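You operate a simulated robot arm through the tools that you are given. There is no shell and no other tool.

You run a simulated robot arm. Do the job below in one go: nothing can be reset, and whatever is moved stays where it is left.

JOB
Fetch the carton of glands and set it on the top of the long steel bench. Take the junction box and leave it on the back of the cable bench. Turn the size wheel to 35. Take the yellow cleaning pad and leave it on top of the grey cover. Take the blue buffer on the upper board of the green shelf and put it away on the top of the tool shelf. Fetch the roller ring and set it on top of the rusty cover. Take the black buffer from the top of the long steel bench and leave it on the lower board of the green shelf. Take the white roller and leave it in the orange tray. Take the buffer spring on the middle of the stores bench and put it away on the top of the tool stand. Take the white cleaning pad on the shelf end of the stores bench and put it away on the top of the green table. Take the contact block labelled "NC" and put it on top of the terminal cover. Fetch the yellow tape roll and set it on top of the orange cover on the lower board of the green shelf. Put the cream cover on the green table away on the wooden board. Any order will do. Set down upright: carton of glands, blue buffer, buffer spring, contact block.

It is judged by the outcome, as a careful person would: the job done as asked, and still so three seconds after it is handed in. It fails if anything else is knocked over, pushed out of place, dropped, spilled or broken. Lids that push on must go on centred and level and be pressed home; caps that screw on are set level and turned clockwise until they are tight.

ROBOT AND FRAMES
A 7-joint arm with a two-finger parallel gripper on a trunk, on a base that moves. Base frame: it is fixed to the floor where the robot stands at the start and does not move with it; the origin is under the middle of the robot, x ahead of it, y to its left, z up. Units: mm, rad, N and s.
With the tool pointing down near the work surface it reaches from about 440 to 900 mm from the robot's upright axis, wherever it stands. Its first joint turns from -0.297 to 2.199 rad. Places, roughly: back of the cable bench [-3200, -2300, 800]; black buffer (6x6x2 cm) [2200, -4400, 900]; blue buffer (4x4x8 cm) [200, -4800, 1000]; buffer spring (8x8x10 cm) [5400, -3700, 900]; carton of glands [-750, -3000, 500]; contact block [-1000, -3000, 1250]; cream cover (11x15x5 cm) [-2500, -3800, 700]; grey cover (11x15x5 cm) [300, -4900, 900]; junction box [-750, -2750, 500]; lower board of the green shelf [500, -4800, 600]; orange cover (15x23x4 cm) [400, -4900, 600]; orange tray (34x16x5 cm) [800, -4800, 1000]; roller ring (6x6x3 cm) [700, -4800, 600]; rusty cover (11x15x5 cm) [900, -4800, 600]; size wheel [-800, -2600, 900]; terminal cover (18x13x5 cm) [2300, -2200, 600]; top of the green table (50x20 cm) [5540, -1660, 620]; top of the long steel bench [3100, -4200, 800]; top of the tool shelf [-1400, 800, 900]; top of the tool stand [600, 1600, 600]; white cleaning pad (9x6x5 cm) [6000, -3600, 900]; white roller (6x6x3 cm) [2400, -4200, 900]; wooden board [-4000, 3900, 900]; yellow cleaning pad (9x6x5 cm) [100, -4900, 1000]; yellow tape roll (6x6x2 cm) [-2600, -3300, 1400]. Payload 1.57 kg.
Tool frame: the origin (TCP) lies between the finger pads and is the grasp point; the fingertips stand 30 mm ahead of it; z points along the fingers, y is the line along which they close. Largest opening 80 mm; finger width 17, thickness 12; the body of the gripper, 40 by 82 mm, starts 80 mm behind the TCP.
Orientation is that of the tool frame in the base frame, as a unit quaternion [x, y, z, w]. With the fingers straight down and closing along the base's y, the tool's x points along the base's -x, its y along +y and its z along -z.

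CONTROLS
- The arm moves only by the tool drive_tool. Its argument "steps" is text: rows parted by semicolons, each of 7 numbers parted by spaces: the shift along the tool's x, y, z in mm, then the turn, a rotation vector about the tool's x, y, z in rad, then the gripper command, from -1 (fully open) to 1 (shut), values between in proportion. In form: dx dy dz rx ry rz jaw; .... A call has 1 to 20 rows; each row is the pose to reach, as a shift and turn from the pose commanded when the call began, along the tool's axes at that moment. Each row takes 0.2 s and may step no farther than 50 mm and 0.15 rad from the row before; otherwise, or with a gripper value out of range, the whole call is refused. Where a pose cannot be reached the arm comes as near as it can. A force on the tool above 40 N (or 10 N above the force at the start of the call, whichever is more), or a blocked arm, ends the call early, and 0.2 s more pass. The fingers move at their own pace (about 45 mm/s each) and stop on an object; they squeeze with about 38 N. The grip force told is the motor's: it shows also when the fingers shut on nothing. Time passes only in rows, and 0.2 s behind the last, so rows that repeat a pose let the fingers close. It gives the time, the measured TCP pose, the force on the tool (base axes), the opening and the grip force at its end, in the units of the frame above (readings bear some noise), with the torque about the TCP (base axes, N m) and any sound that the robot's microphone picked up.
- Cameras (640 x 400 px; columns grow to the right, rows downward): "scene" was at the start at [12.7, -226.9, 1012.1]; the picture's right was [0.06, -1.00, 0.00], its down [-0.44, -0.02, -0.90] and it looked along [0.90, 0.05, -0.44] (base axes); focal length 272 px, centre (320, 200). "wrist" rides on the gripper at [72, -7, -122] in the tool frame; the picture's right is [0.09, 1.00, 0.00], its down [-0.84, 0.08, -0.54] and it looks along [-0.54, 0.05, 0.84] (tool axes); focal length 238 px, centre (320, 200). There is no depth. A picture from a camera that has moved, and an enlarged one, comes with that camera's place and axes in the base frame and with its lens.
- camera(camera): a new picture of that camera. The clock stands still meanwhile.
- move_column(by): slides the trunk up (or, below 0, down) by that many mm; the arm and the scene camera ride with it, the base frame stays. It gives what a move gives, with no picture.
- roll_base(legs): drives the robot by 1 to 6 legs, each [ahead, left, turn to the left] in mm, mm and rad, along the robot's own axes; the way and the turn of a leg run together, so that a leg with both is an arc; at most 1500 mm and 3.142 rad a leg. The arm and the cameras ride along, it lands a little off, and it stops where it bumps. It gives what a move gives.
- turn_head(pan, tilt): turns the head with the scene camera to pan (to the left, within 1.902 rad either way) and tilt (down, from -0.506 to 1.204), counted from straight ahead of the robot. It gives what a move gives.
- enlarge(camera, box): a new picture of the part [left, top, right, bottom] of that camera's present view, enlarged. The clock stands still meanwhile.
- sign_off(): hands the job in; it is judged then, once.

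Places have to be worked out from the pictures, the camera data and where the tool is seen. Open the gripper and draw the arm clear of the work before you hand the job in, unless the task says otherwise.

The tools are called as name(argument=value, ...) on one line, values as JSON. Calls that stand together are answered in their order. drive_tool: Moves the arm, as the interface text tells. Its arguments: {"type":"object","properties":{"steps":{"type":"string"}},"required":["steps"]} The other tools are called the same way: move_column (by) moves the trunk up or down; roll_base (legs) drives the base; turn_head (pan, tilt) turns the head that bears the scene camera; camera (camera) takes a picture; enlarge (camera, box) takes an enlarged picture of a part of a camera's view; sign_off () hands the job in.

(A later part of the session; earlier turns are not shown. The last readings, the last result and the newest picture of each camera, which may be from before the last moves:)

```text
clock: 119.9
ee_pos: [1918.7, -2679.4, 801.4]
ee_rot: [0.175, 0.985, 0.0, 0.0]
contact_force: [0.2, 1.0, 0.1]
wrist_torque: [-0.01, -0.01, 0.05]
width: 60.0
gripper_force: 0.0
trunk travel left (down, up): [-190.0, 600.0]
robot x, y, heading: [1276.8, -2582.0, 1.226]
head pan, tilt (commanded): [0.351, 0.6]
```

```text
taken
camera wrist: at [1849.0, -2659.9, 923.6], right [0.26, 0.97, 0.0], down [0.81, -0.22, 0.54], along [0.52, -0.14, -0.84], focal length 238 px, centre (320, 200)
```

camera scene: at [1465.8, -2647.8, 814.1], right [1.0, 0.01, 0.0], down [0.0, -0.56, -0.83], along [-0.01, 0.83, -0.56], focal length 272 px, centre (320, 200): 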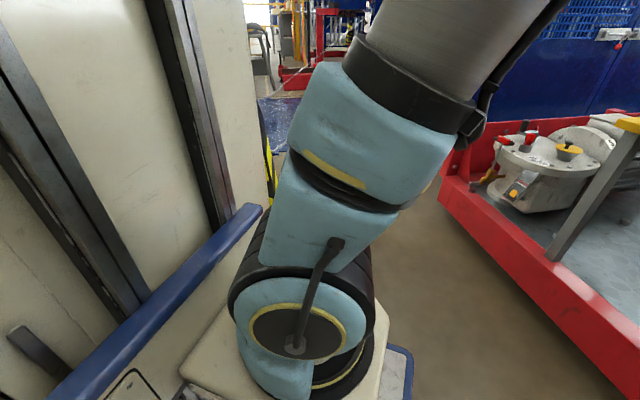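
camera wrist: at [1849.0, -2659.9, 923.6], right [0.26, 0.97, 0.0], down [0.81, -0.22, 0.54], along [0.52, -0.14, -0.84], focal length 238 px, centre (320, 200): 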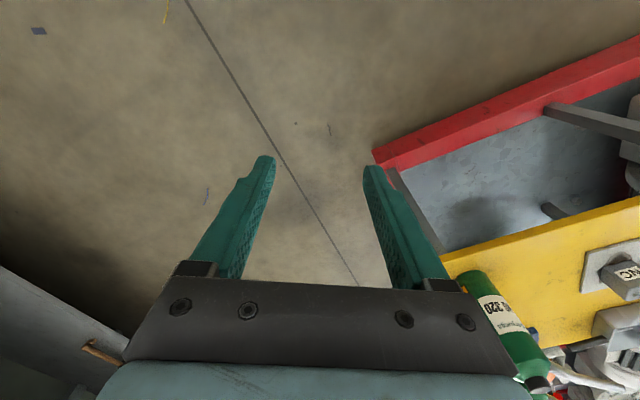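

A yellow and black strip shows beside the mast; I enlarge to check that the cone stands.

enlarge(camera="scene", box=[230, 60, 330, 220])

```text
2.50 times, centred on (280, 140) of scene
camera zoom: at [1465.8, -2647.8, 814.1], right [1.0, 0.01, 0.0], down [0.0, -0.56, -0.83], along [-0.01, 0.83, -0.56], focal length 681 px, centre (420, 350)
```

zoom: 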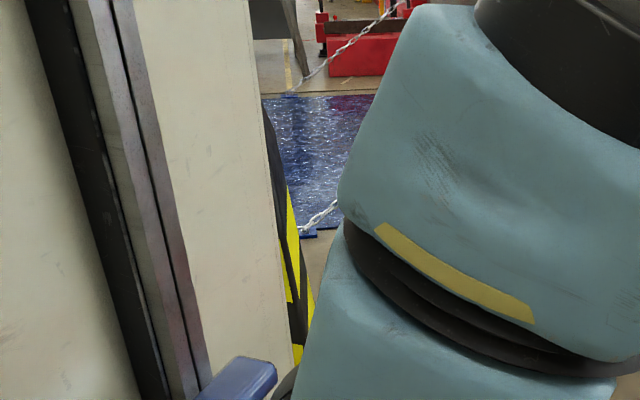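

The cone still stands upright; only my mast corner met it. I turn back a little, retreat backward away from it, and only then turn toward the corridor.

roll_base(legs=[[0, 0, 0.1], [-500, 0, 0], [0, 0, -1.12]])

move_column(by=400)

turn_head(pan=0.2, tilt=0.35)

camera(camera="scene")

```text
clock: 126.1
ee_pos: [1399.2, -3660.6, 802.4]
ee_rot: [0.64, 0.769, 0.0, 0.0]
contact_force: [-0.1, -0.2, -0.2]
wrist_torque: [-0.04, 0.0, 0.01]
width: 60.1
gripper_force: 0.0
trunk travel left (down, up): [-190.0, 600.0]
robot x, y, heading: [1153.5, -3057.2, 0.192]
head pan, tilt (commanded): [0.351, 0.6]
```

```text
clock: 129.9
ee_pos: [1399.6, -3660.0, 1202.5]
ee_rot: [0.639, 0.769, 0.0, 0.0]
contact_force: [-0.2, 0.2, -0.3]
wrist_torque: [-0.03, -0.02, 0.01]
width: 60.3
gripper_force: 0.1
trunk travel left (down, up): [-590.0, 200.0]
robot x, y, heading: [1155.8, -3059.9, 0.191]
head pan, tilt (commanded): [0.351, 0.6]
```

```text
clock: 130.7
ee_pos: [1397.4, -3660.4, 1201.5]
ee_rot: [0.64, 0.769, 0.0, 0.0]
contact_force: [-0.6, -0.9, -0.4]
wrist_torque: [-0.01, 0.01, -0.01]
width: 60.3
gripper_force: 0.1
trunk travel left (down, up): [-590.0, 200.0]
robot x, y, heading: [1153.9, -3058.8, 0.188]
head pan, tilt (commanded): [0.201, 0.351]
```

```text
taken
camera scene: at [1207.6, -3265.1, 1236.8], right [0.38, -0.92, 0.0], down [-0.32, -0.13, -0.94], along [0.87, 0.36, -0.34], focal length 272 px, centre (320, 200)
```

scene: 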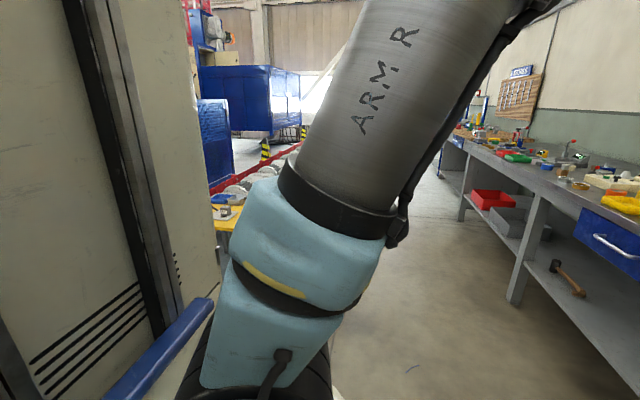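

I tuck the arm 200 mm closer to the body before entering the corridor.

drive_tool(steps="40 0 0 0 0 0 -1; 80 0 0 0 0 0 -1; 120 0 0 0 0 0 -1; 160 0 0 0 0 0 -1; 200 0 0 0 0 0 -1")

turn_head(pan=-0.6, tilt=0.4)

camera(camera="scene")

```text
clock: 131.9
ee_pos: [1365.4, -3463.7, 1202.9]
ee_rot: [0.639, 0.769, 0.0, -0.001]
contact_force: [0.0, -0.5, 0.6]
wrist_torque: [0.01, 0.05, 0.02]
width: 80.0
gripper_force: 0.0
trunk travel left (down, up): [-590.0, 200.0]
robot x, y, heading: [1154.5, -3060.9, 0.189]
head pan, tilt (commanded): [0.201, 0.351]
```

```text
clock: 133.1
ee_pos: [1364.1, -3463.7, 1204.2]
ee_rot: [0.64, 0.769, 0.0, 0.001]
contact_force: [0.1, -0.2, -0.2]
wrist_torque: [-0.03, 0.0, -0.01]
width: 79.8
gripper_force: 0.1
trunk travel left (down, up): [-590.0, 200.0]
robot x, y, heading: [1156.7, -3060.5, 0.194]
head pan, tilt (commanded): [-0.6, 0.4]
```

```text
taken
camera scene: at [1206.5, -3337.4, 1232.3], right [-0.4, -0.92, 0.0], down [-0.36, 0.15, -0.92], along [0.85, -0.37, -0.39], focal length 272 px, centre (320, 200)
```

scene: 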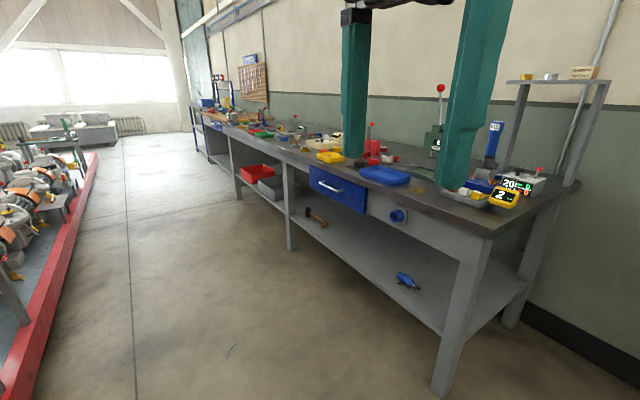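

The corridor floor is clear; the bench front runs along (0.98, 0.20) and leaves about 1.49 m to the pallet. I drive along its middle toward the stores bench.

roll_base(legs=[[0, -420, 0.011], [1500, 0, 0], [1500, 0, 0], [800, 0, 0]])

turn_head(pan=-0.7, tilt=0.4)

camera(camera="scene")

turn_head(pan=0.1, tilt=0.4)

camera(camera="scene")

```text
clock: 153.7
ee_pos: [5203.6, -3116.6, 1204.3]
ee_rot: [0.633, 0.774, 0.0, 0.0]
contact_force: [0.6, -0.1, -0.4]
wrist_torque: [-0.02, 0.0, 0.0]
width: 80.1
gripper_force: 0.1
trunk travel left (down, up): [-590.0, 200.0]
robot x, y, heading: [4982.9, -2712.4, 0.209]
head pan, tilt (commanded): [-0.6, 0.4]
```

```text
clock: 154.4
ee_pos: [5203.3, -3116.1, 1203.5]
ee_rot: [0.633, 0.774, 0.0, 0.001]
contact_force: [0.2, -1.1, 0.1]
wrist_torque: [-0.02, 0.01, 0.03]
width: 80.0
gripper_force: 0.0
trunk travel left (down, up): [-590.0, 200.0]
robot x, y, heading: [4985.6, -2713.0, 0.207]
head pan, tilt (commanded): [-0.7, 0.4]
```

```text
taken
camera scene: at [5039.5, -3002.1, 1232.3], right [-0.47, -0.88, 0.0], down [-0.34, 0.18, -0.92], along [0.81, -0.43, -0.39], focal length 272 px, centre (320, 200)
```

scene: 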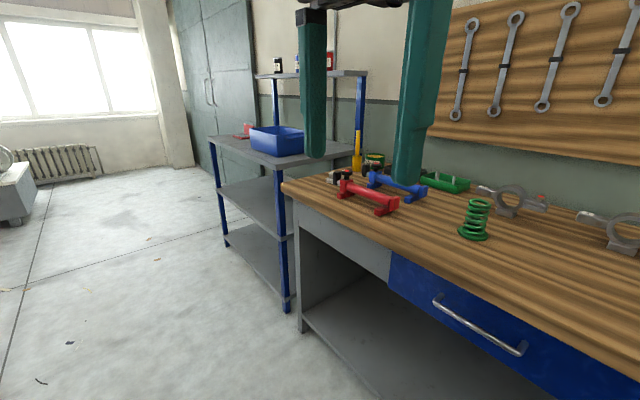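

```text
clock: 155.5
ee_pos: [5202.9, -3116.9, 1203.8]
ee_rot: [0.633, 0.775, -0.001, 0.0]
contact_force: [0.0, 0.5, -0.1]
wrist_torque: [0.03, 0.02, -0.01]
width: 80.2
gripper_force: 0.1
trunk travel left (down, up): [-590.0, 200.0]
robot x, y, heading: [4988.3, -2711.5, 0.212]
head pan, tilt (commanded): [0.099, 0.4]
```

```text
taken
camera scene: at [5046.1, -2930.4, 1232.3], right [0.3, -0.95, 0.0], down [-0.37, -0.12, -0.92], along [0.88, 0.28, -0.39], focal length 272 px, centre (320, 200)
```

scene: 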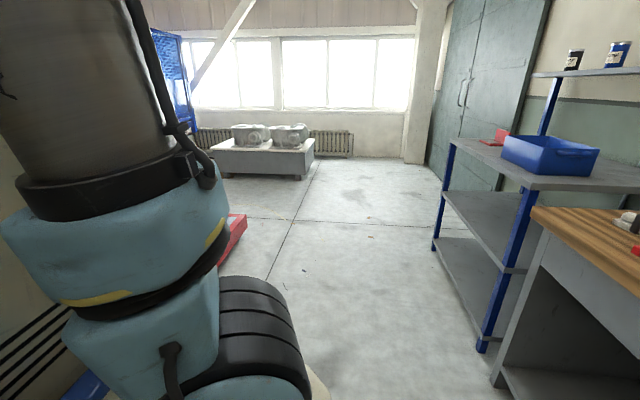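

The green buffer spring stands on the wooden stores bench. I look at the bench in detail for the white cleaning pad.

turn_head(pan=-0.9, tilt=0.55)

camera(camera="scene")

enlarge(camera="scene", box=[250, 60, 410, 180])

```text
clock: 156.8
ee_pos: [5203.1, -3116.9, 1204.1]
ee_rot: [0.633, 0.774, 0.0, 0.0]
contact_force: [0.0, 0.6, -0.3]
wrist_torque: [0.02, 0.03, 0.0]
width: 80.1
gripper_force: 0.1
trunk travel left (down, up): [-590.0, 200.0]
robot x, y, heading: [4989.0, -2715.0, 0.203]
head pan, tilt (commanded): [-0.901, 0.55]
```

```text
taken
camera scene: at [5027.0, -3015.6, 1218.6], right [-0.64, -0.77, 0.0], down [-0.4, 0.33, -0.85], along [0.66, -0.54, -0.52], focal length 272 px, centre (320, 200)
```

scene: 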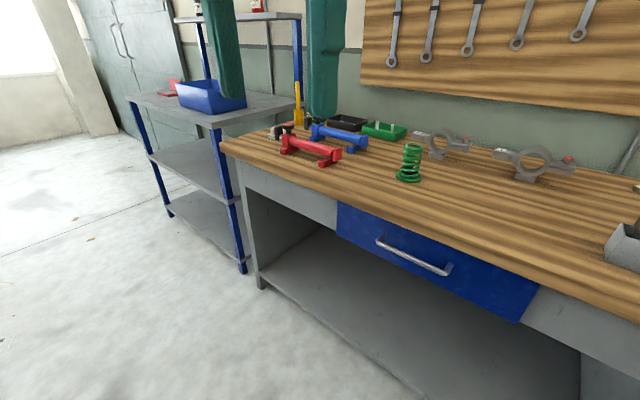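

```text
3.33 times, centred on (330, 120) of scene
camera zoom: at [5027.0, -3015.6, 1218.6], right [-0.64, -0.77, 0.0], down [-0.4, 0.33, -0.85], along [0.66, -0.54, -0.52], focal length 908 px, centre (287, 467)
```

zoom: 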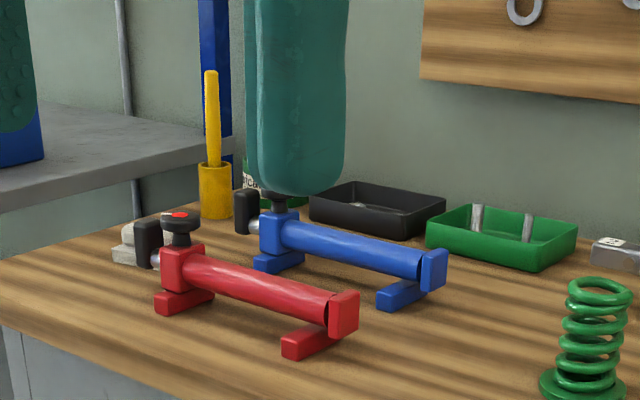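

The white pad lies behind the red holder near (5985, -3550); the spring is near (5404, -3664). I drive 660 mm on and 280 mm toward the bench.

roll_base(legs=[[660, 0, -0.006], [0, -280, 0]])

turn_head(pan=-1.2, tilt=0.75)

camera(camera="scene")

camera(camera="wrist")

```text
clock: 162.0
ee_pos: [5906.9, -3248.1, 1204.3]
ee_rot: [0.633, 0.774, 0.001, 0.001]
contact_force: [0.1, 0.0, -0.1]
wrist_torque: [0.01, 0.02, 0.02]
width: 79.7
gripper_force: 0.2
trunk travel left (down, up): [-590.0, 200.0]
robot x, y, heading: [5691.8, -2849.1, 0.212]
head pan, tilt (commanded): [-0.901, 0.55]
```

```text
clock: 162.8
ee_pos: [5907.0, -3249.4, 1204.3]
ee_rot: [0.632, 0.775, 0.0, 0.0]
contact_force: [0.0, -0.1, 0.0]
wrist_torque: [0.03, 0.0, 0.02]
width: 79.8
gripper_force: 0.2
trunk travel left (down, up): [-590.0, 200.0]
robot x, y, heading: [5689.6, -2844.6, 0.209]
head pan, tilt (commanded): [-1.201, 0.75]
```

```text
taken
camera scene: at [5707.0, -3159.5, 1201.3], right [-0.84, -0.55, 0.0], down [-0.37, 0.57, -0.73], along [0.4, -0.61, -0.68], focal length 272 px, centre (320, 200)
```

scene: 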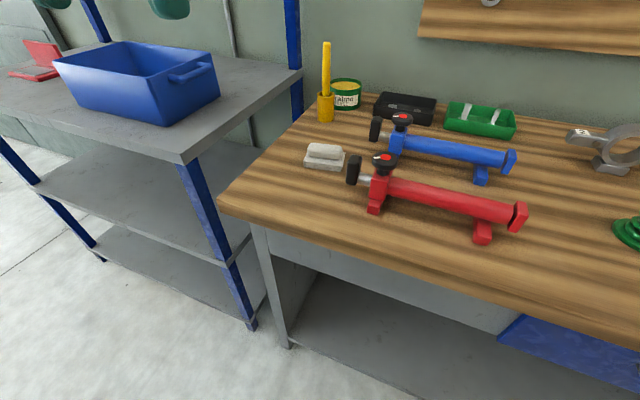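

```text
taken
camera wrist: at [5886.9, -3178.5, 1325.3], right [0.96, 0.29, 0.0], down [0.24, -0.8, 0.54], along [0.16, -0.52, -0.84], focal length 238 px, centre (320, 200)
```

wrist: 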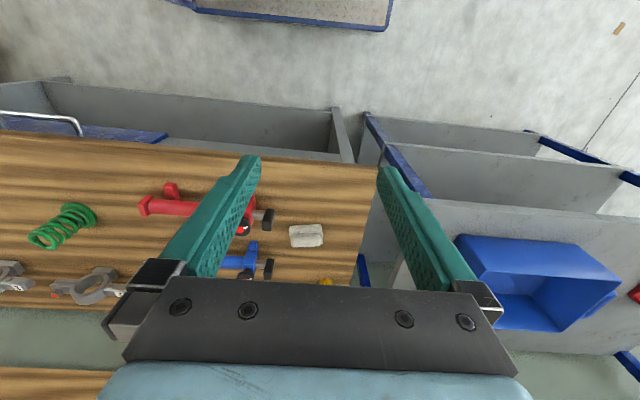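

Both cameras see the white pad. I enlarge both views for a precise fix.

enlarge(camera="scene", box=[285, 100, 405, 190])

enlarge(camera="wrist", box=[230, 190, 350, 280])

```text
4.44 times, centred on (345, 145) of scene
camera zoom: at [5707.0, -3159.5, 1201.3], right [-0.84, -0.55, 0.0], down [-0.37, 0.57, -0.73], along [0.4, -0.61, -0.68], focal length 1210 px, centre (209, 444)
```

zoom: 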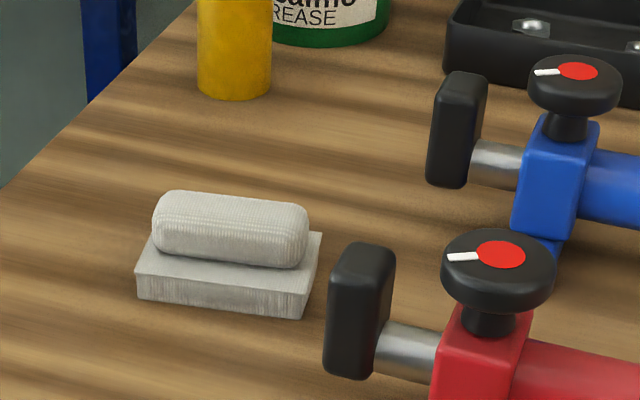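

```text
4.44 times, centred on (290, 235) of wrist
camera zoom: at [5886.9, -3178.5, 1325.3], right [0.96, 0.29, 0.0], down [0.24, -0.8, 0.54], along [0.16, -0.52, -0.84], focal length 1059 px, centre (453, 44)
```

zoom: 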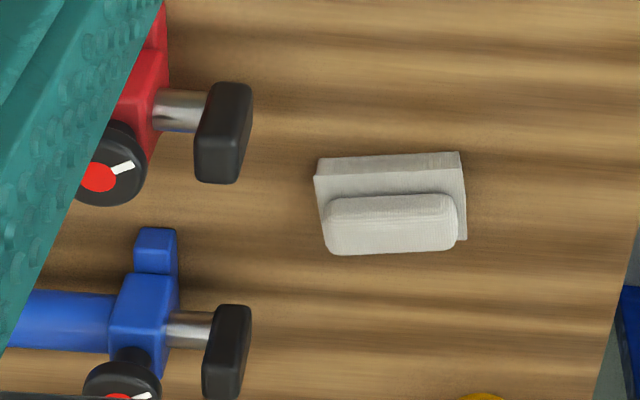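

Pad: long axis at about 0.39 rad, centre near (5972, -3581), bench top z≈847. I swing over it while turning the gripper across its short side.

drive_tool(steps="-48 0 0 0 0 0.12 -0.75; -96 -1 0 0 0 0.25 -0.75; -144 -1 0 0 0 0.39 -0.75; -192 -2 0 0 0 0.53 -0.75; -240 -2 0 0 0 0.67 -0.75; -288 -3 0 0 0 0.81 -0.75; -336 -3 0 0 0 0.95 -0.75; -337.9 -3 45 0 0 1.09 -0.75; -337.9 -3 90 0 0 1.23 -0.75; -337.9 -3 135 0 0 1.37 -0.75; -337.9 -3 170 0 0 1.39 -0.75; -337.9 -3 170 0 0 1.39 -0.75")

camera(camera="wrist")

camera(camera="scene")

```text
clock: 165.4
ee_pos: [5970.7, -3580.5, 1034.0]
ee_rot: [0.982, 0.19, -0.001, 0.001]
contact_force: [0.1, -0.2, -0.1]
wrist_torque: [0.02, 0.02, 0.01]
width: 70.5
gripper_force: 0.0
out of reach, approached as far as the arm can: row 7
trunk travel left (down, up): [-590.0, 200.0]
robot x, y, heading: [5691.2, -2846.7, 0.205]
head pan, tilt (commanded): [-1.201, 0.75]
```

```text
taken
camera wrist: at [6035.6, -3546.4, 1154.9], right [0.46, -0.89, 0.0], down [-0.75, -0.38, 0.54], along [-0.48, -0.25, -0.84], focal length 238 px, centre (320, 200)
```

wrist: 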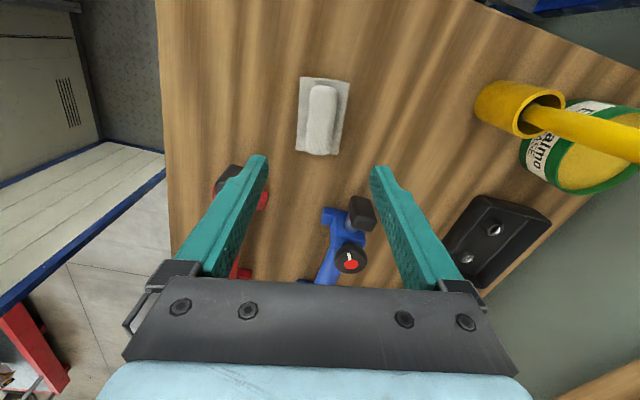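

```text
taken
camera scene: at [5706.9, -3159.6, 1201.2], right [-0.84, -0.55, 0.0], down [-0.37, 0.57, -0.73], along [0.4, -0.61, -0.68], focal length 272 px, centre (320, 200)
```

scene: 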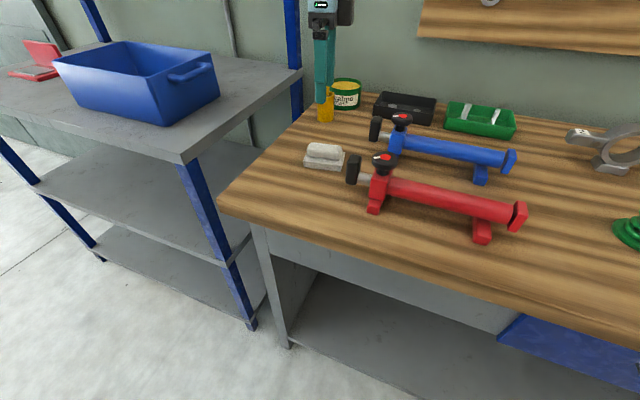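

The pad is centred under the tool at (5972, -3580). I lower so that the tips flank the upper bar and close.

drive_tool(steps="-2 0 45 0 0 0.03 -0.75; -2 0 90 0 0 0.03 -0.75; -2 0 120 0 0 0.03 -0.75; -2 0 134 0 0 0.03 -0.75; -2 0 134 0 0 0.03 1; -2 0 134 0 0 0.03 1; -2 0 134 0 0 0.03 1; -2 0 134 0 0 0.03 1")

enlarge(camera="scene", box=[265, 60, 405, 190])

```text
clock: 167.2
ee_pos: [5969.5, -3580.1, 900.7]
ee_rot: [0.984, 0.176, 0.0, 0.001]
contact_force: [0.1, -0.3, 0.1]
wrist_torque: [0.01, -0.01, 0.03]
width: 29.4
gripper_force: 27.5
trunk travel left (down, up): [-590.0, 200.0]
robot x, y, heading: [5691.9, -2846.1, 0.205]
head pan, tilt (commanded): [-1.201, 0.75]
```

```text
3.08 times, centred on (335, 125) of scene
camera zoom: at [5706.9, -3159.6, 1201.2], right [-0.84, -0.55, 0.0], down [-0.37, 0.57, -0.73], along [0.4, -0.61, -0.68], focal length 838 px, centre (274, 431)
```

zoom: 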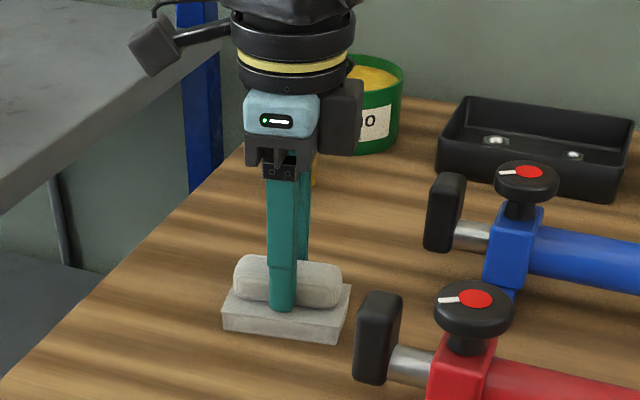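

The bar is gripped at 29.4 mm. I lift and draw back toward the robot.

drive_tool(steps="0 0 0 0 0 0 1; 0 0 -30 0 0 0 1; 0 0 -75 0 0 0 1; 0 0 -120 0 0 0 1; 0 0 -160 0 0 0 1; 7 -48 -170 0 0 0 1; 14 -96 -170 0 0 0 1; 21 -144 -170 0 0 0 1; 27 -192 -170 0 0 0 1; 34 -240 -170 0 0 0 1; 41 -288 -170 0 0 0 1; 47 -330 -170 0 0 0 1")

camera(camera="wrist")

camera(camera="scene")

```text
clock: 169.8
ee_pos: [5902.7, -3252.0, 1067.6]
ee_rot: [0.985, 0.175, 0.0, 0.0]
contact_force: [0.7, 0.0, -0.8]
wrist_torque: [0.02, 0.07, 0.0]
width: 29.0
gripper_force: 38.0
trunk travel left (down, up): [-590.0, 200.0]
robot x, y, heading: [5693.2, -2850.9, 0.212]
head pan, tilt (commanded): [-1.201, 0.75]
```

```text
taken
camera wrist: at [5968.4, -3221.6, 1189.4], right [0.43, -0.9, 0.0], down [-0.76, -0.36, 0.54], along [-0.49, -0.23, -0.84], focal length 238 px, centre (320, 200)
```

wrist: 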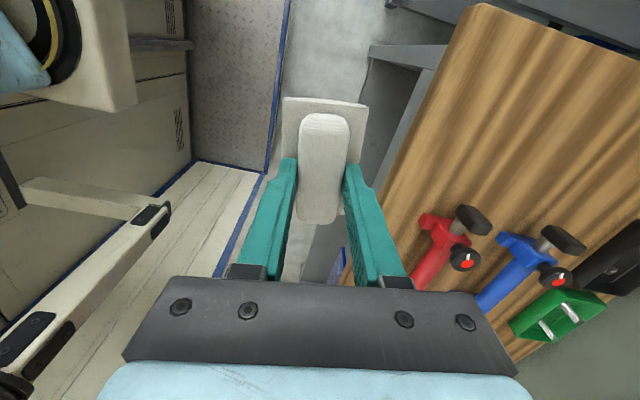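

```text
taken
camera scene: at [5707.2, -3160.1, 1201.1], right [-0.84, -0.55, 0.0], down [-0.37, 0.57, -0.73], along [0.4, -0.61, -0.68], focal length 272 px, centre (320, 200)
```

scene: 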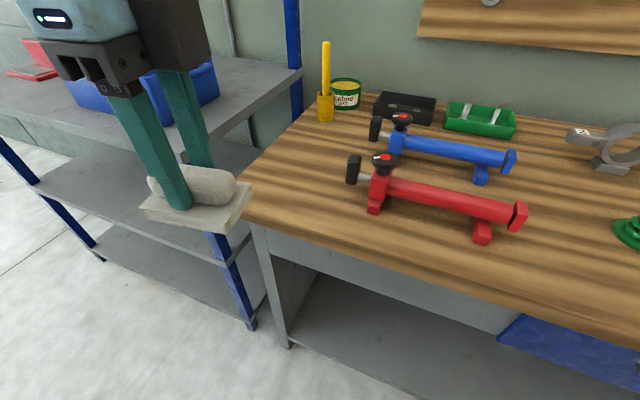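

The pad is secure. I go back to the corridor middle and turn around so that the green table comes to my right.

roll_base(legs=[[0, 280, 0], [0, 0, 3.13]])

turn_head(pan=-1.4, tilt=0.6)

camera(camera="scene")

```text
clock: 179.1
ee_pos: [5416.9, -2174.5, 1068.2]
ee_rot: [-0.183, 0.983, 0.0, 0.0]
contact_force: [0.0, 0.0, -0.6]
wrist_torque: [0.02, -0.01, -0.01]
width: 28.8
gripper_force: 38.0
trunk travel left (down, up): [-590.0, 200.0]
robot x, y, heading: [5638.2, -2575.7, -2.914]
head pan, tilt (commanded): [-1.201, 0.75]
```

```text
clock: 179.8
ee_pos: [5416.4, -2175.9, 1067.5]
ee_rot: [-0.183, 0.983, 0.0, 0.001]
contact_force: [0.2, -0.3, -1.7]
wrist_torque: [-0.01, 0.0, -0.04]
width: 29.0
gripper_force: 38.0
trunk travel left (down, up): [-590.0, 200.0]
robot x, y, heading: [5636.1, -2577.6, -2.918]
head pan, tilt (commanded): [-1.4, 0.6]
```

```text
taken
camera scene: at [5627.5, -2257.3, 1214.1], right [0.92, 0.39, 0.0], down [0.22, -0.52, -0.82], along [-0.32, 0.76, -0.57], focal length 272 px, centre (320, 200)
```

scene: 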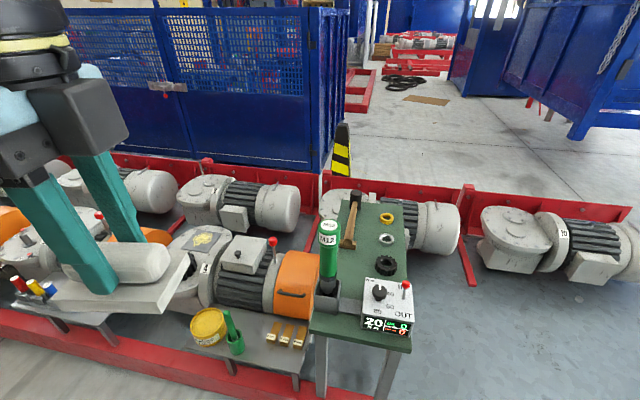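

I see the narrow green table with several things on it; I enlarge to find free space for the pad.

enlarge(camera="scene", box=[290, 180, 430, 380])

enlarge(camera="scene", box=[320, 180, 420, 290])

```text
2.00 times, centred on (360, 280) of scene
camera zoom: at [5627.5, -2257.3, 1214.1], right [0.92, 0.39, 0.0], down [0.22, -0.52, -0.82], along [-0.32, 0.76, -0.57], focal length 545 px, centre (240, 40)
```

zoom: 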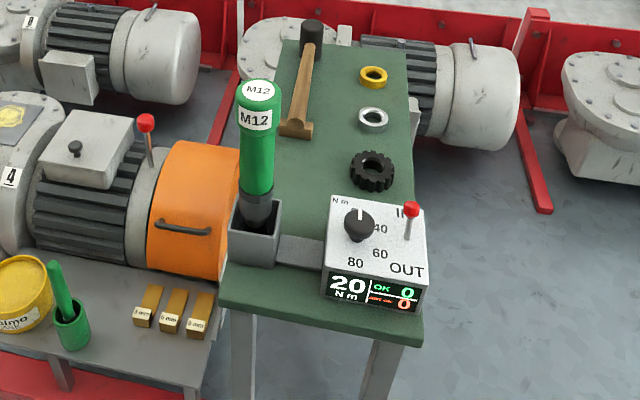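

```text
3.64 times, centred on (370, 235) of scene
camera zoom: at [5627.5, -2257.3, 1214.1], right [0.92, 0.39, 0.0], down [0.22, -0.52, -0.82], along [-0.32, 0.76, -0.57], focal length 990 px, centre (138, 73)
```

zoom: 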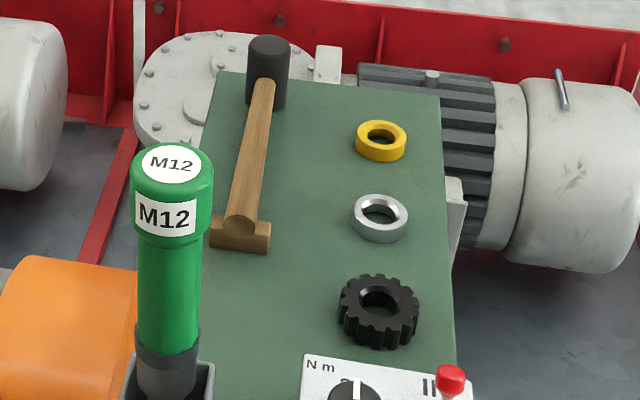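

Free space lies in the middle of the green table, around (5499, -1732). I slide the base toward the pallet and a little back.

roll_base(legs=[[-150, -225, 0]])

turn_head(pan=-1.5, tilt=0.8)

camera(camera="scene")

camera(camera="wrist")

```text
clock: 181.7
ee_pos: [5513.7, -1926.8, 1068.0]
ee_rot: [-0.183, 0.983, -0.001, 0.0]
contact_force: [1.0, 0.3, -1.5]
wrist_torque: [-0.01, 0.0, -0.03]
width: 28.8
gripper_force: 37.8
trunk travel left (down, up): [-590.0, 200.0]
robot x, y, heading: [5732.6, -2328.8, -2.917]
head pan, tilt (commanded): [-1.4, 0.6]
```

```text
clock: 182.4
ee_pos: [5512.9, -1925.7, 1068.3]
ee_rot: [-0.183, 0.983, 0.0, 0.0]
contact_force: [0.9, 0.3, -0.7]
wrist_torque: [-0.02, -0.03, 0.01]
width: 28.6
gripper_force: 38.1
trunk travel left (down, up): [-590.0, 200.0]
robot x, y, heading: [5731.5, -2334.2, -2.917]
head pan, tilt (commanded): [-1.499, 0.799]
```

```text
taken
camera scene: at [5734.8, -2011.8, 1197.3], right [0.96, 0.29, 0.0], down [0.21, -0.69, -0.7], along [-0.2, 0.67, -0.72], focal length 272 px, centre (320, 200)
```

scene: 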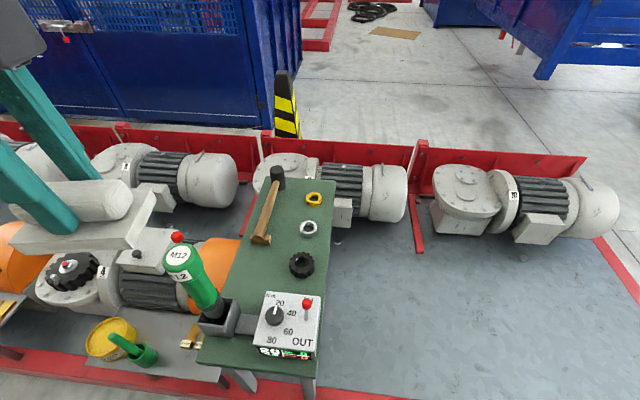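

```text
taken
camera wrist: at [5449.0, -1957.7, 1190.0], right [-0.44, 0.9, 0.0], down [0.75, 0.37, 0.54], along [0.49, 0.24, -0.84], focal length 238 px, centre (320, 200)
```

wrist: 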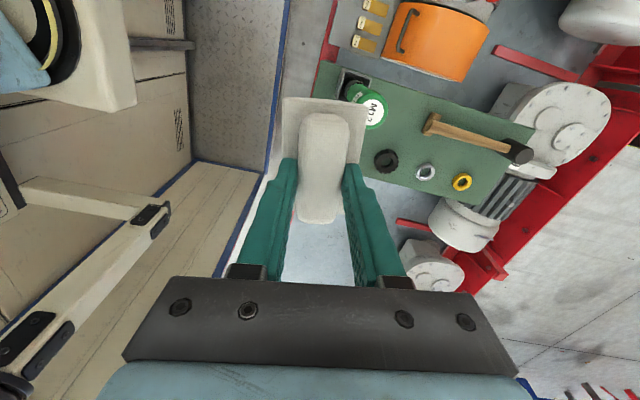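

I enlarge the wrist view of the table top to pick the exact free spot.

enlarge(camera="wrist", box=[320, 50, 560, 220])

enlarge(camera="scene", box=[180, 160, 350, 390])

```text
2.35 times, centred on (440, 135) of wrist
camera zoom: at [5449.0, -1957.7, 1190.0], right [-0.44, 0.9, 0.0], down [0.75, 0.37, 0.54], along [0.49, 0.24, -0.84], focal length 561 px, centre (38, 353)
```

zoom: 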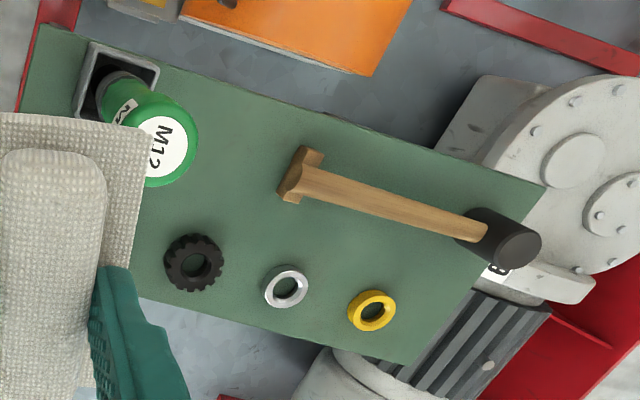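

```text
1.74 times, centred on (265, 275) of scene
camera zoom: at [5734.8, -2011.8, 1197.3], right [0.96, 0.29, 0.0], down [0.21, -0.69, -0.7], along [-0.2, 0.67, -0.72], focal length 474 px, centre (416, 70)
```

zoom: 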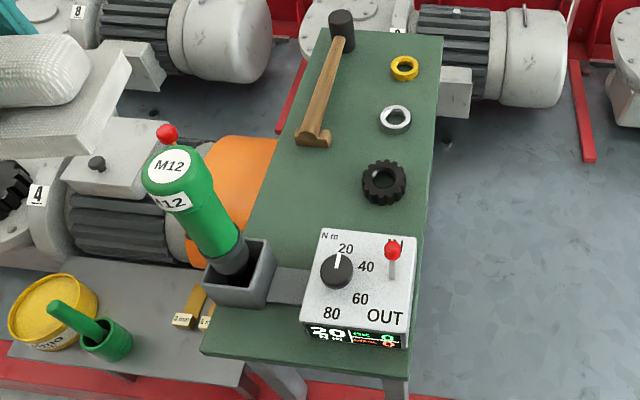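

I move over the chosen spot (5500, -1741) high above the torque tool, turning the pad along the table's width, then start down.

drive_tool(steps="-14 44 0 0 0 0.05 1; -28 88 0 0 0 0.09 1; -41 133 0 0 0 0.14 1; -55 177.1 0 0 0 0.181 1; -55 177.1 50 0 0 0.181 1; -55 177.1 100 0 0 0.181 1; -55 177.1 150 0 0 0.181 1; -55 177.1 200 0 0 0.181 1; -55 177.1 240 0 0 0.181 1; -55 177.1 240 0 0 0.181 1")

camera(camera="scene")

camera(camera="wrist")

```text
clock: 184.6
ee_pos: [5502.1, -1740.9, 828.8]
ee_rot: [-0.093, 0.996, 0.001, 0.0]
contact_force: [-0.3, -0.6, -0.8]
wrist_torque: [-0.02, 0.01, 0.03]
width: 29.1
gripper_force: 37.8
trunk travel left (down, up): [-590.0, 200.0]
robot x, y, heading: [5729.6, -2329.6, -2.916]
head pan, tilt (commanded): [-1.499, 0.799]
```

```text
taken
camera scene: at [5734.9, -2011.8, 1197.2], right [0.96, 0.29, 0.0], down [0.21, -0.69, -0.7], along [-0.2, 0.67, -0.72], focal length 272 px, centre (320, 200)
```

scene: 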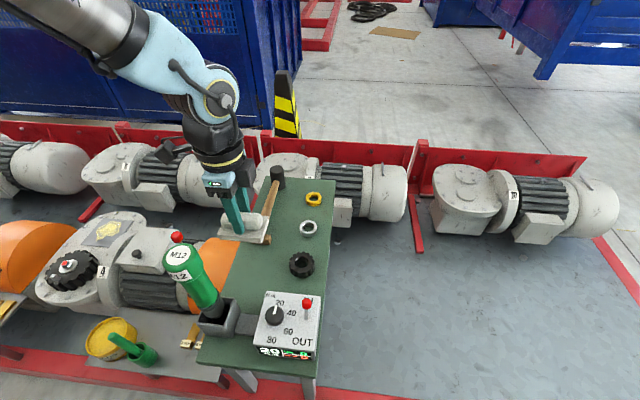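

```text
taken
camera wrist: at [5432.0, -1760.0, 949.7], right [-0.28, 0.96, 0.0], down [0.81, 0.23, 0.54], along [0.52, 0.15, -0.84], focal length 238 px, centre (320, 200)
```

wrist: 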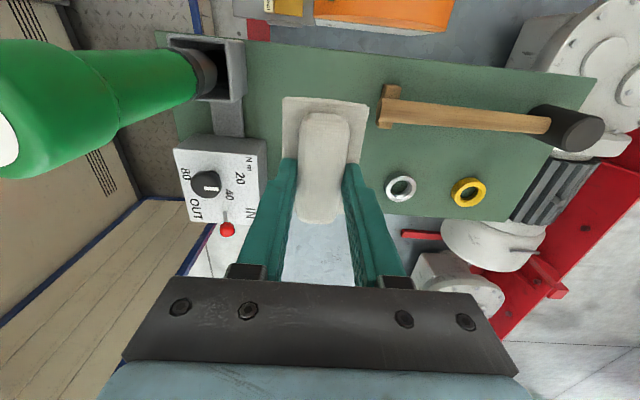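

Everything fits: the pad's far end will stay about 20 mm from the black ring. I descend to 25 mm above the table and check.

drive_tool(steps="0 0 40 0 0 0 1; 0 0 80 0 0 0 1; 0 0 115 0 0 0 1; 0 0 128 0 0 0 1; 0 0 128 0 0 0 1")

enlarge(camera="scene", box=[180, 160, 350, 310])

```text
clock: 185.8
ee_pos: [5500.0, -1742.3, 699.6]
ee_rot: [-0.093, 0.996, 0.0, -0.001]
contact_force: [0.2, -0.1, -1.2]
wrist_torque: [0.02, 0.01, -0.03]
width: 28.8
gripper_force: 38.0
trunk travel left (down, up): [-590.0, 200.0]
robot x, y, heading: [5731.5, -2329.2, -2.915]
head pan, tilt (commanded): [-1.499, 0.799]
```

```text
2.67 times, centred on (265, 235) of scene
camera zoom: at [5734.9, -2011.8, 1197.2], right [0.96, 0.29, 0.0], down [0.21, -0.69, -0.7], along [-0.2, 0.67, -0.72], focal length 726 px, centre (467, 107)
```

zoom: 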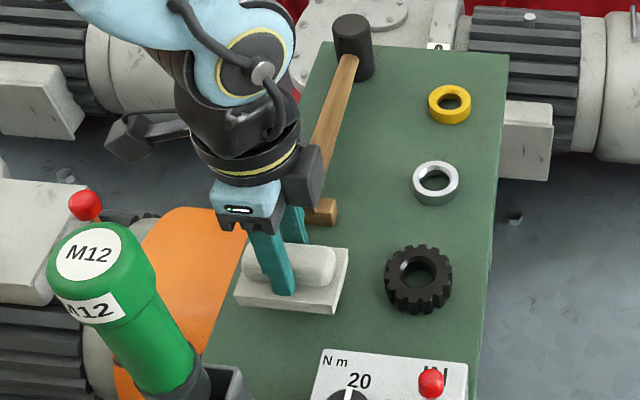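

Good placement. I lower the last part gently.

drive_tool(steps="0 0 15 0 0 0 1; 0 0 22 0 0 0 1; 0 0 24 0 0 0 1; 0 0 24 0 0 0 1")

drive_tool(steps="0 0 1 0 0 0 1; 0 0 2 0 0 0 1; 0 0 3 0 0 0 1")

```text
clock: 186.8
ee_pos: [5500.7, -1740.9, 675.8]
ee_rot: [-0.093, 0.996, 0.0, 0.0]
contact_force: [1.5, -0.5, -0.4]
wrist_torque: [0.0, 0.01, 0.01]
width: 28.9
gripper_force: 37.8
trunk travel left (down, up): [-590.0, 200.0]
robot x, y, heading: [5733.4, -2333.8, -2.921]
head pan, tilt (commanded): [-1.499, 0.799]
```

```text
clock: 187.6
ee_pos: [5500.7, -1740.3, 674.0]
ee_rot: [-0.094, 0.996, 0.0, 0.001]
contact_force: [-0.2, -0.4, -0.3]
wrist_torque: [0.0, 0.02, 0.01]
width: 28.9
gripper_force: 38.2
trunk travel left (down, up): [-590.0, 200.0]
robot x, y, heading: [5735.9, -2328.1, -2.917]
head pan, tilt (commanded): [-1.499, 0.799]
```

No contact yet at z 674; I go on in 1 mm steps.

drive_tool(steps="0 0 1 0 0 0 1; 0 0 2 0 0 0 1; 0 0 3 0 0 0 1; 0 0 4 0 0 0 1")

```text
clock: 188.6
ee_pos: [5500.4, -1741.3, 671.0]
ee_rot: [-0.093, 0.996, 0.001, 0.0]
contact_force: [-0.4, -1.0, 4.0]
wrist_torque: [-0.08, -0.15, -0.05]
width: 28.9
gripper_force: 38.0
trunk travel left (down, up): [-590.0, 200.0]
robot x, y, heading: [5729.4, -2329.0, -2.916]
head pan, tilt (commanded): [-1.499, 0.799]
```

Light contact of 4 N with a slight torque; two more millimetres to seat it, then I look.

drive_tool(steps="0 0 1 0 0 0 1; 0 0 2 0 0 0 1")

enlarge(camera="scene", box=[210, 200, 310, 290])

```text
clock: 189.2
ee_pos: [5500.7, -1739.7, 670.3]
ee_rot: [-0.094, 0.996, 0.002, -0.001]
contact_force: [1.4, -10.1, 37.2]
wrist_torque: [-0.55, -0.15, 0.0]
width: 28.9
gripper_force: 38.2
trunk travel left (down, up): [-590.0, 200.0]
robot x, y, heading: [5732.8, -2331.7, -2.918]
head pan, tilt (commanded): [-1.499, 0.799]
```

```text
4.44 times, centred on (260, 245) of scene
camera zoom: at [5735.2, -2013.1, 1198.2], right [0.96, 0.29, 0.0], down [0.21, -0.68, -0.7], along [-0.2, 0.67, -0.72], focal length 1210 px, centre (587, 0)
```

zoom: 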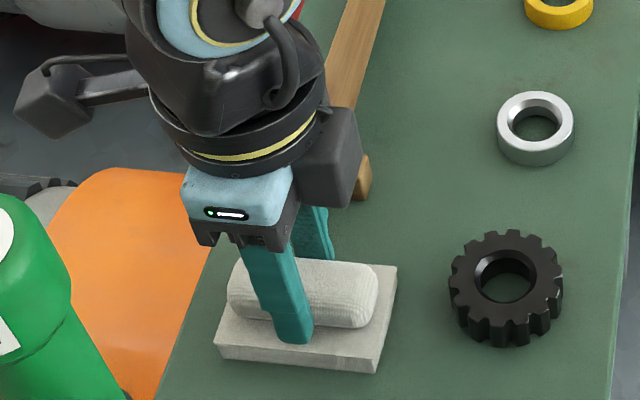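

The pad is firmly seated. I relieve the pressure, open and lift straight up.

drive_tool(steps="0 0 -2 0 0 0 1; 0 0 -2 0 0 0 -0.4; 0 0 -2 0 0 0 -0.4; 0 0 -2 0 0 0 -0.4; 0 0 -30 0 0 0 -0.4; 0 0 -75 0 0 0 -0.4; 0 0 -120 0 0 0 -0.4; 0 0 -165 0 0 0 -0.4; 0 0 -210 0 0 0 -0.4; 0 0 -255 0 0 0 -0.4; 0 0 -300 0 0 0 -0.4; 0 0 -345 0 0 0 -0.4; 0 0 -390 0 0 0 -0.4")

enlarge(camera="scene", box=[180, 160, 350, 310])

```text
clock: 192.0
ee_pos: [5502.2, -1741.9, 1056.8]
ee_rot: [-0.093, 0.996, 0.001, 0.0]
contact_force: [0.1, 0.2, 0.4]
wrist_torque: [-0.04, 0.0, 0.0]
width: 55.9
gripper_force: 0.0
trunk travel left (down, up): [-590.0, 200.0]
robot x, y, heading: [5731.2, -2329.4, -2.919]
head pan, tilt (commanded): [-1.499, 0.799]
```

```text
2.67 times, centred on (265, 235) of scene
camera zoom: at [5734.7, -2011.5, 1197.1], right [0.96, 0.29, 0.0], down [0.21, -0.69, -0.7], along [-0.2, 0.67, -0.72], focal length 726 px, centre (467, 107)
```

zoom: 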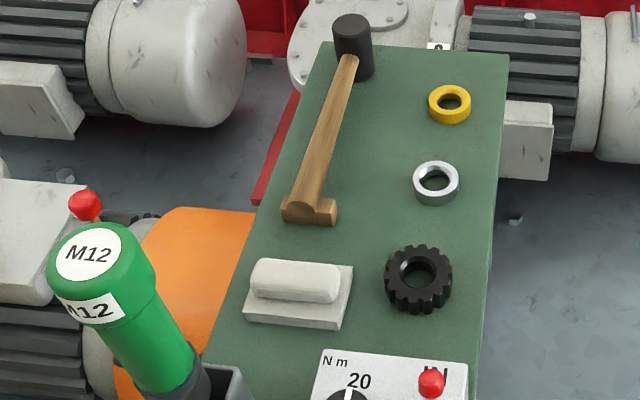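

The pad lies well on the green table. I retract the arm, turning it back to its natural pose, then drive back for the buffer spring.

drive_tool(steps="-1 -35 0 0 0 -0.134 -1; -3 -70 0 0 0 -0.268 -1; -4 -105 0 0 0 -0.40 -1; -5 -140 0 0 0 -0.536 -1; -7 -175 0 0 0 -0.67 -1; -8 -210 0 0 0 -0.80 -1; -8 -210 0 0 0 -0.94 -1; -8 -210 0 0 0 -1.07 -1; -8 -210 0 0 0 -1.21 -1; -8 -210 0 0 0 -1.34 -1; -8 -210 0 0 0 -1.47 -1; -8 -210 0 0 0 -1.6 -1")

roll_base(legs=[[0, 245, 0], [690, 0, 0], [0, 0, 3.13]])

turn_head(pan=-1.3, tilt=0.6)

camera(camera="scene")

```text
clock: 194.6
ee_pos: [5548.1, -1946.4, 1056.8]
ee_rot: [0.78, -0.626, 0.0, -0.001]
contact_force: [-0.9, 0.2, 1.4]
wrist_torque: [0.0, -0.01, 0.03]
width: 79.5
gripper_force: 0.0
trunk travel left (down, up): [-590.0, 200.0]
robot x, y, heading: [5731.4, -2328.2, -2.916]
head pan, tilt (commanded): [-1.499, 0.799]
```

```text
clock: 207.2
ee_pos: [5298.4, -3100.8, 1056.0]
ee_rot: [0.614, 0.789, 0.0, 0.0]
contact_force: [-0.3, 0.4, -0.4]
wrist_torque: [0.04, 0.01, 0.01]
width: 80.0
gripper_force: 0.1
trunk travel left (down, up): [-590.0, 200.0]
robot x, y, heading: [5101.1, -2722.0, 0.254]
head pan, tilt (commanded): [-1.499, 0.799]
```

```text
clock: 208.0
ee_pos: [5299.8, -3100.6, 1057.2]
ee_rot: [0.614, 0.789, 0.001, 0.0]
contact_force: [-1.6, 0.9, -0.6]
wrist_torque: [-0.02, 0.01, 0.01]
width: 79.9
gripper_force: 0.1
trunk travel left (down, up): [-590.0, 200.0]
robot x, y, heading: [5106.9, -2726.8, 0.258]
head pan, tilt (commanded): [-1.3, 0.6]
```

```text
taken
camera scene: at [5131.5, -3044.5, 1214.1], right [-0.86, -0.5, 0.0], down [-0.28, 0.49, -0.82], along [0.41, -0.71, -0.57], focal length 272 px, centre (320, 200)
```

scene: 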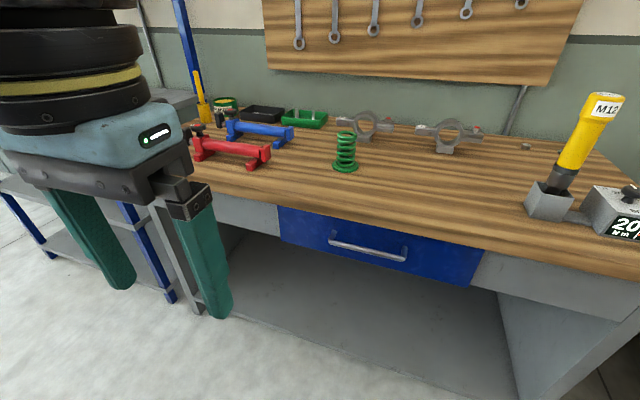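

The spring is near (5415, -3680). I straighten the heading and slide 290 mm toward the bench.

roll_base(legs=[[0, 0, -0.048], [0, -290, 0]])

turn_head(pan=-1.4, tilt=0.7)

camera(camera="scene")

camera(camera="wrist")

```text
clock: 210.4
ee_pos: [5341.6, -3392.0, 1057.1]
ee_rot: [0.633, 0.774, 0.0, 0.0]
contact_force: [-0.1, 0.2, -0.2]
wrist_torque: [-0.02, 0.04, 0.0]
width: 80.0
gripper_force: 0.1
trunk travel left (down, up): [-590.0, 200.0]
robot x, y, heading: [5164.0, -3007.4, 0.212]
head pan, tilt (commanded): [-1.3, 0.6]
```

```text
clock: 211.0
ee_pos: [5341.8, -3392.1, 1057.5]
ee_rot: [0.633, 0.774, 0.0, 0.0]
contact_force: [-0.3, 0.3, 0.8]
wrist_torque: [-0.01, -0.02, 0.02]
width: 80.0
gripper_force: 0.1
trunk travel left (down, up): [-590.0, 200.0]
robot x, y, heading: [5164.1, -3004.6, 0.209]
head pan, tilt (commanded): [-1.4, 0.7]
```

```text
taken
camera scene: at [5167.2, -3329.5, 1205.5], right [-0.93, -0.37, 0.0], down [-0.24, 0.6, -0.77], along [0.28, -0.71, -0.64], focal length 272 px, centre (320, 200)
```

scene: 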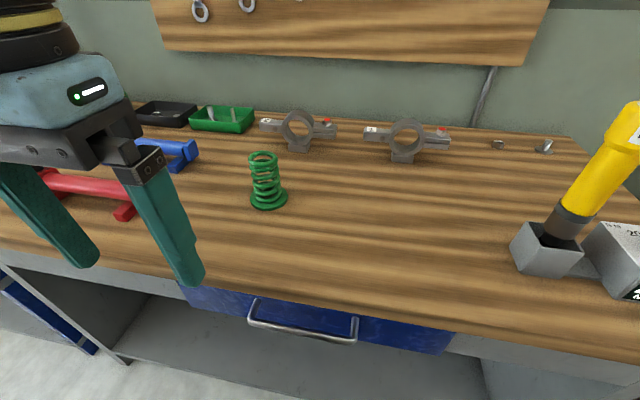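

```text
taken
camera wrist: at [5321.8, -3323.3, 1178.9], right [0.96, 0.29, 0.0], down [0.24, -0.8, 0.54], along [0.16, -0.52, -0.84], focal length 238 px, centre (320, 200)
```

wrist: 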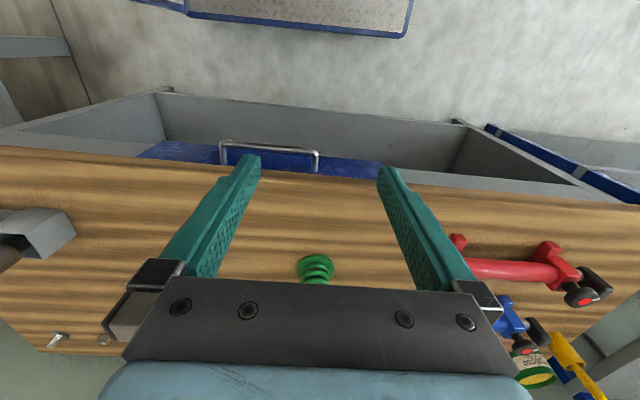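

I enlarge the spring in the scene view.

enlarge(camera="scene", box=[215, 130, 315, 220])

```text
4.44 times, centred on (265, 175) of scene
camera zoom: at [5167.2, -3329.5, 1205.5], right [-0.93, -0.37, 0.0], down [-0.24, 0.6, -0.77], along [0.28, -0.71, -0.64], focal length 1210 px, centre (564, 311)
```

zoom: 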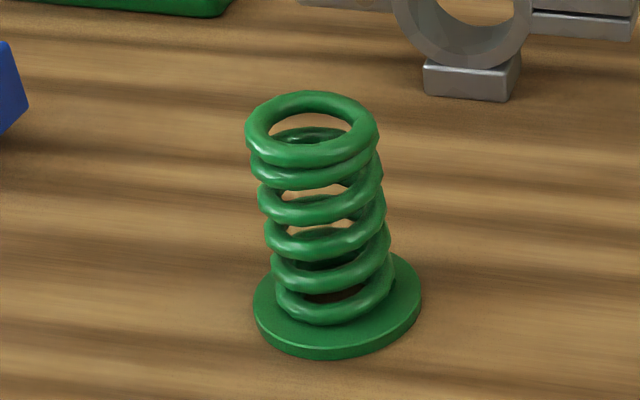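

Both views put the spring's axis at (5421, -3686), top z≈947. I move over it fully open.

drive_tool(steps="-44 3 0 0 0 0 -1; -88 6 0 0 0 0 -1; -132 9 0 0 0 0 -1; -176 12 0 0 0 0 -1; -220 14 0 0 0 0 -1; -264 17 0 0 0 0 -1; -303.8 19.3 0 0 0 0 -1; -303.8 19.3 30 0 0 0 -1; -303.8 19.3 45 0 0 0 -1; -303.8 19.3 45 0 0 0 -1")

camera(camera="wrist")

enlarge(camera="scene", box=[175, 30, 355, 220])

```text
clock: 213.2
ee_pos: [5420.1, -3689.2, 1011.6]
ee_rot: [0.633, 0.774, 0.0, 0.0]
contact_force: [-0.1, 0.1, -0.1]
wrist_torque: [-0.01, 0.0, -0.03]
width: 80.0
gripper_force: 0.2
trunk travel left (down, up): [-590.0, 200.0]
robot x, y, heading: [5164.4, -3009.1, 0.207]
head pan, tilt (commanded): [-1.4, 0.7]
```

```text
taken
camera wrist: at [5400.6, -3619.4, 1132.8], right [0.96, 0.29, 0.0], down [0.24, -0.8, 0.54], along [0.16, -0.52, -0.84], focal length 238 px, centre (320, 200)
```

wrist: 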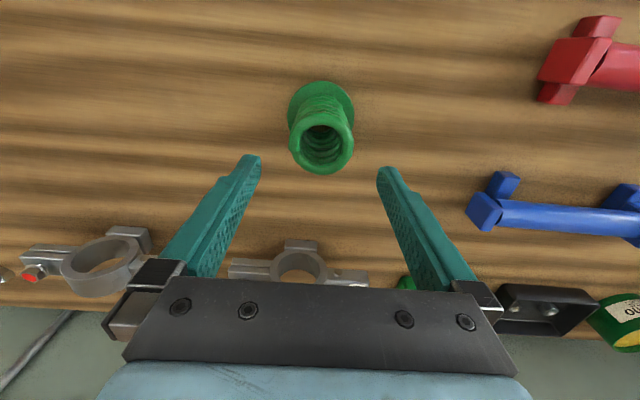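

```text
2.11 times, centred on (265, 125) of scene
camera zoom: at [5167.1, -3329.5, 1205.5], right [-0.93, -0.37, 0.0], down [-0.24, 0.6, -0.76], along [0.28, -0.71, -0.64], focal length 573 px, centre (436, 358)
```

zoom: 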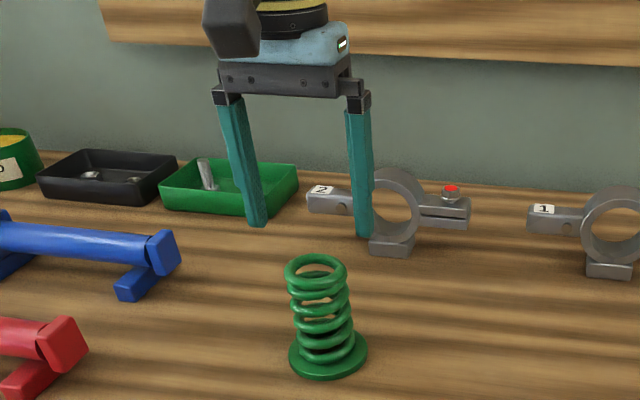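

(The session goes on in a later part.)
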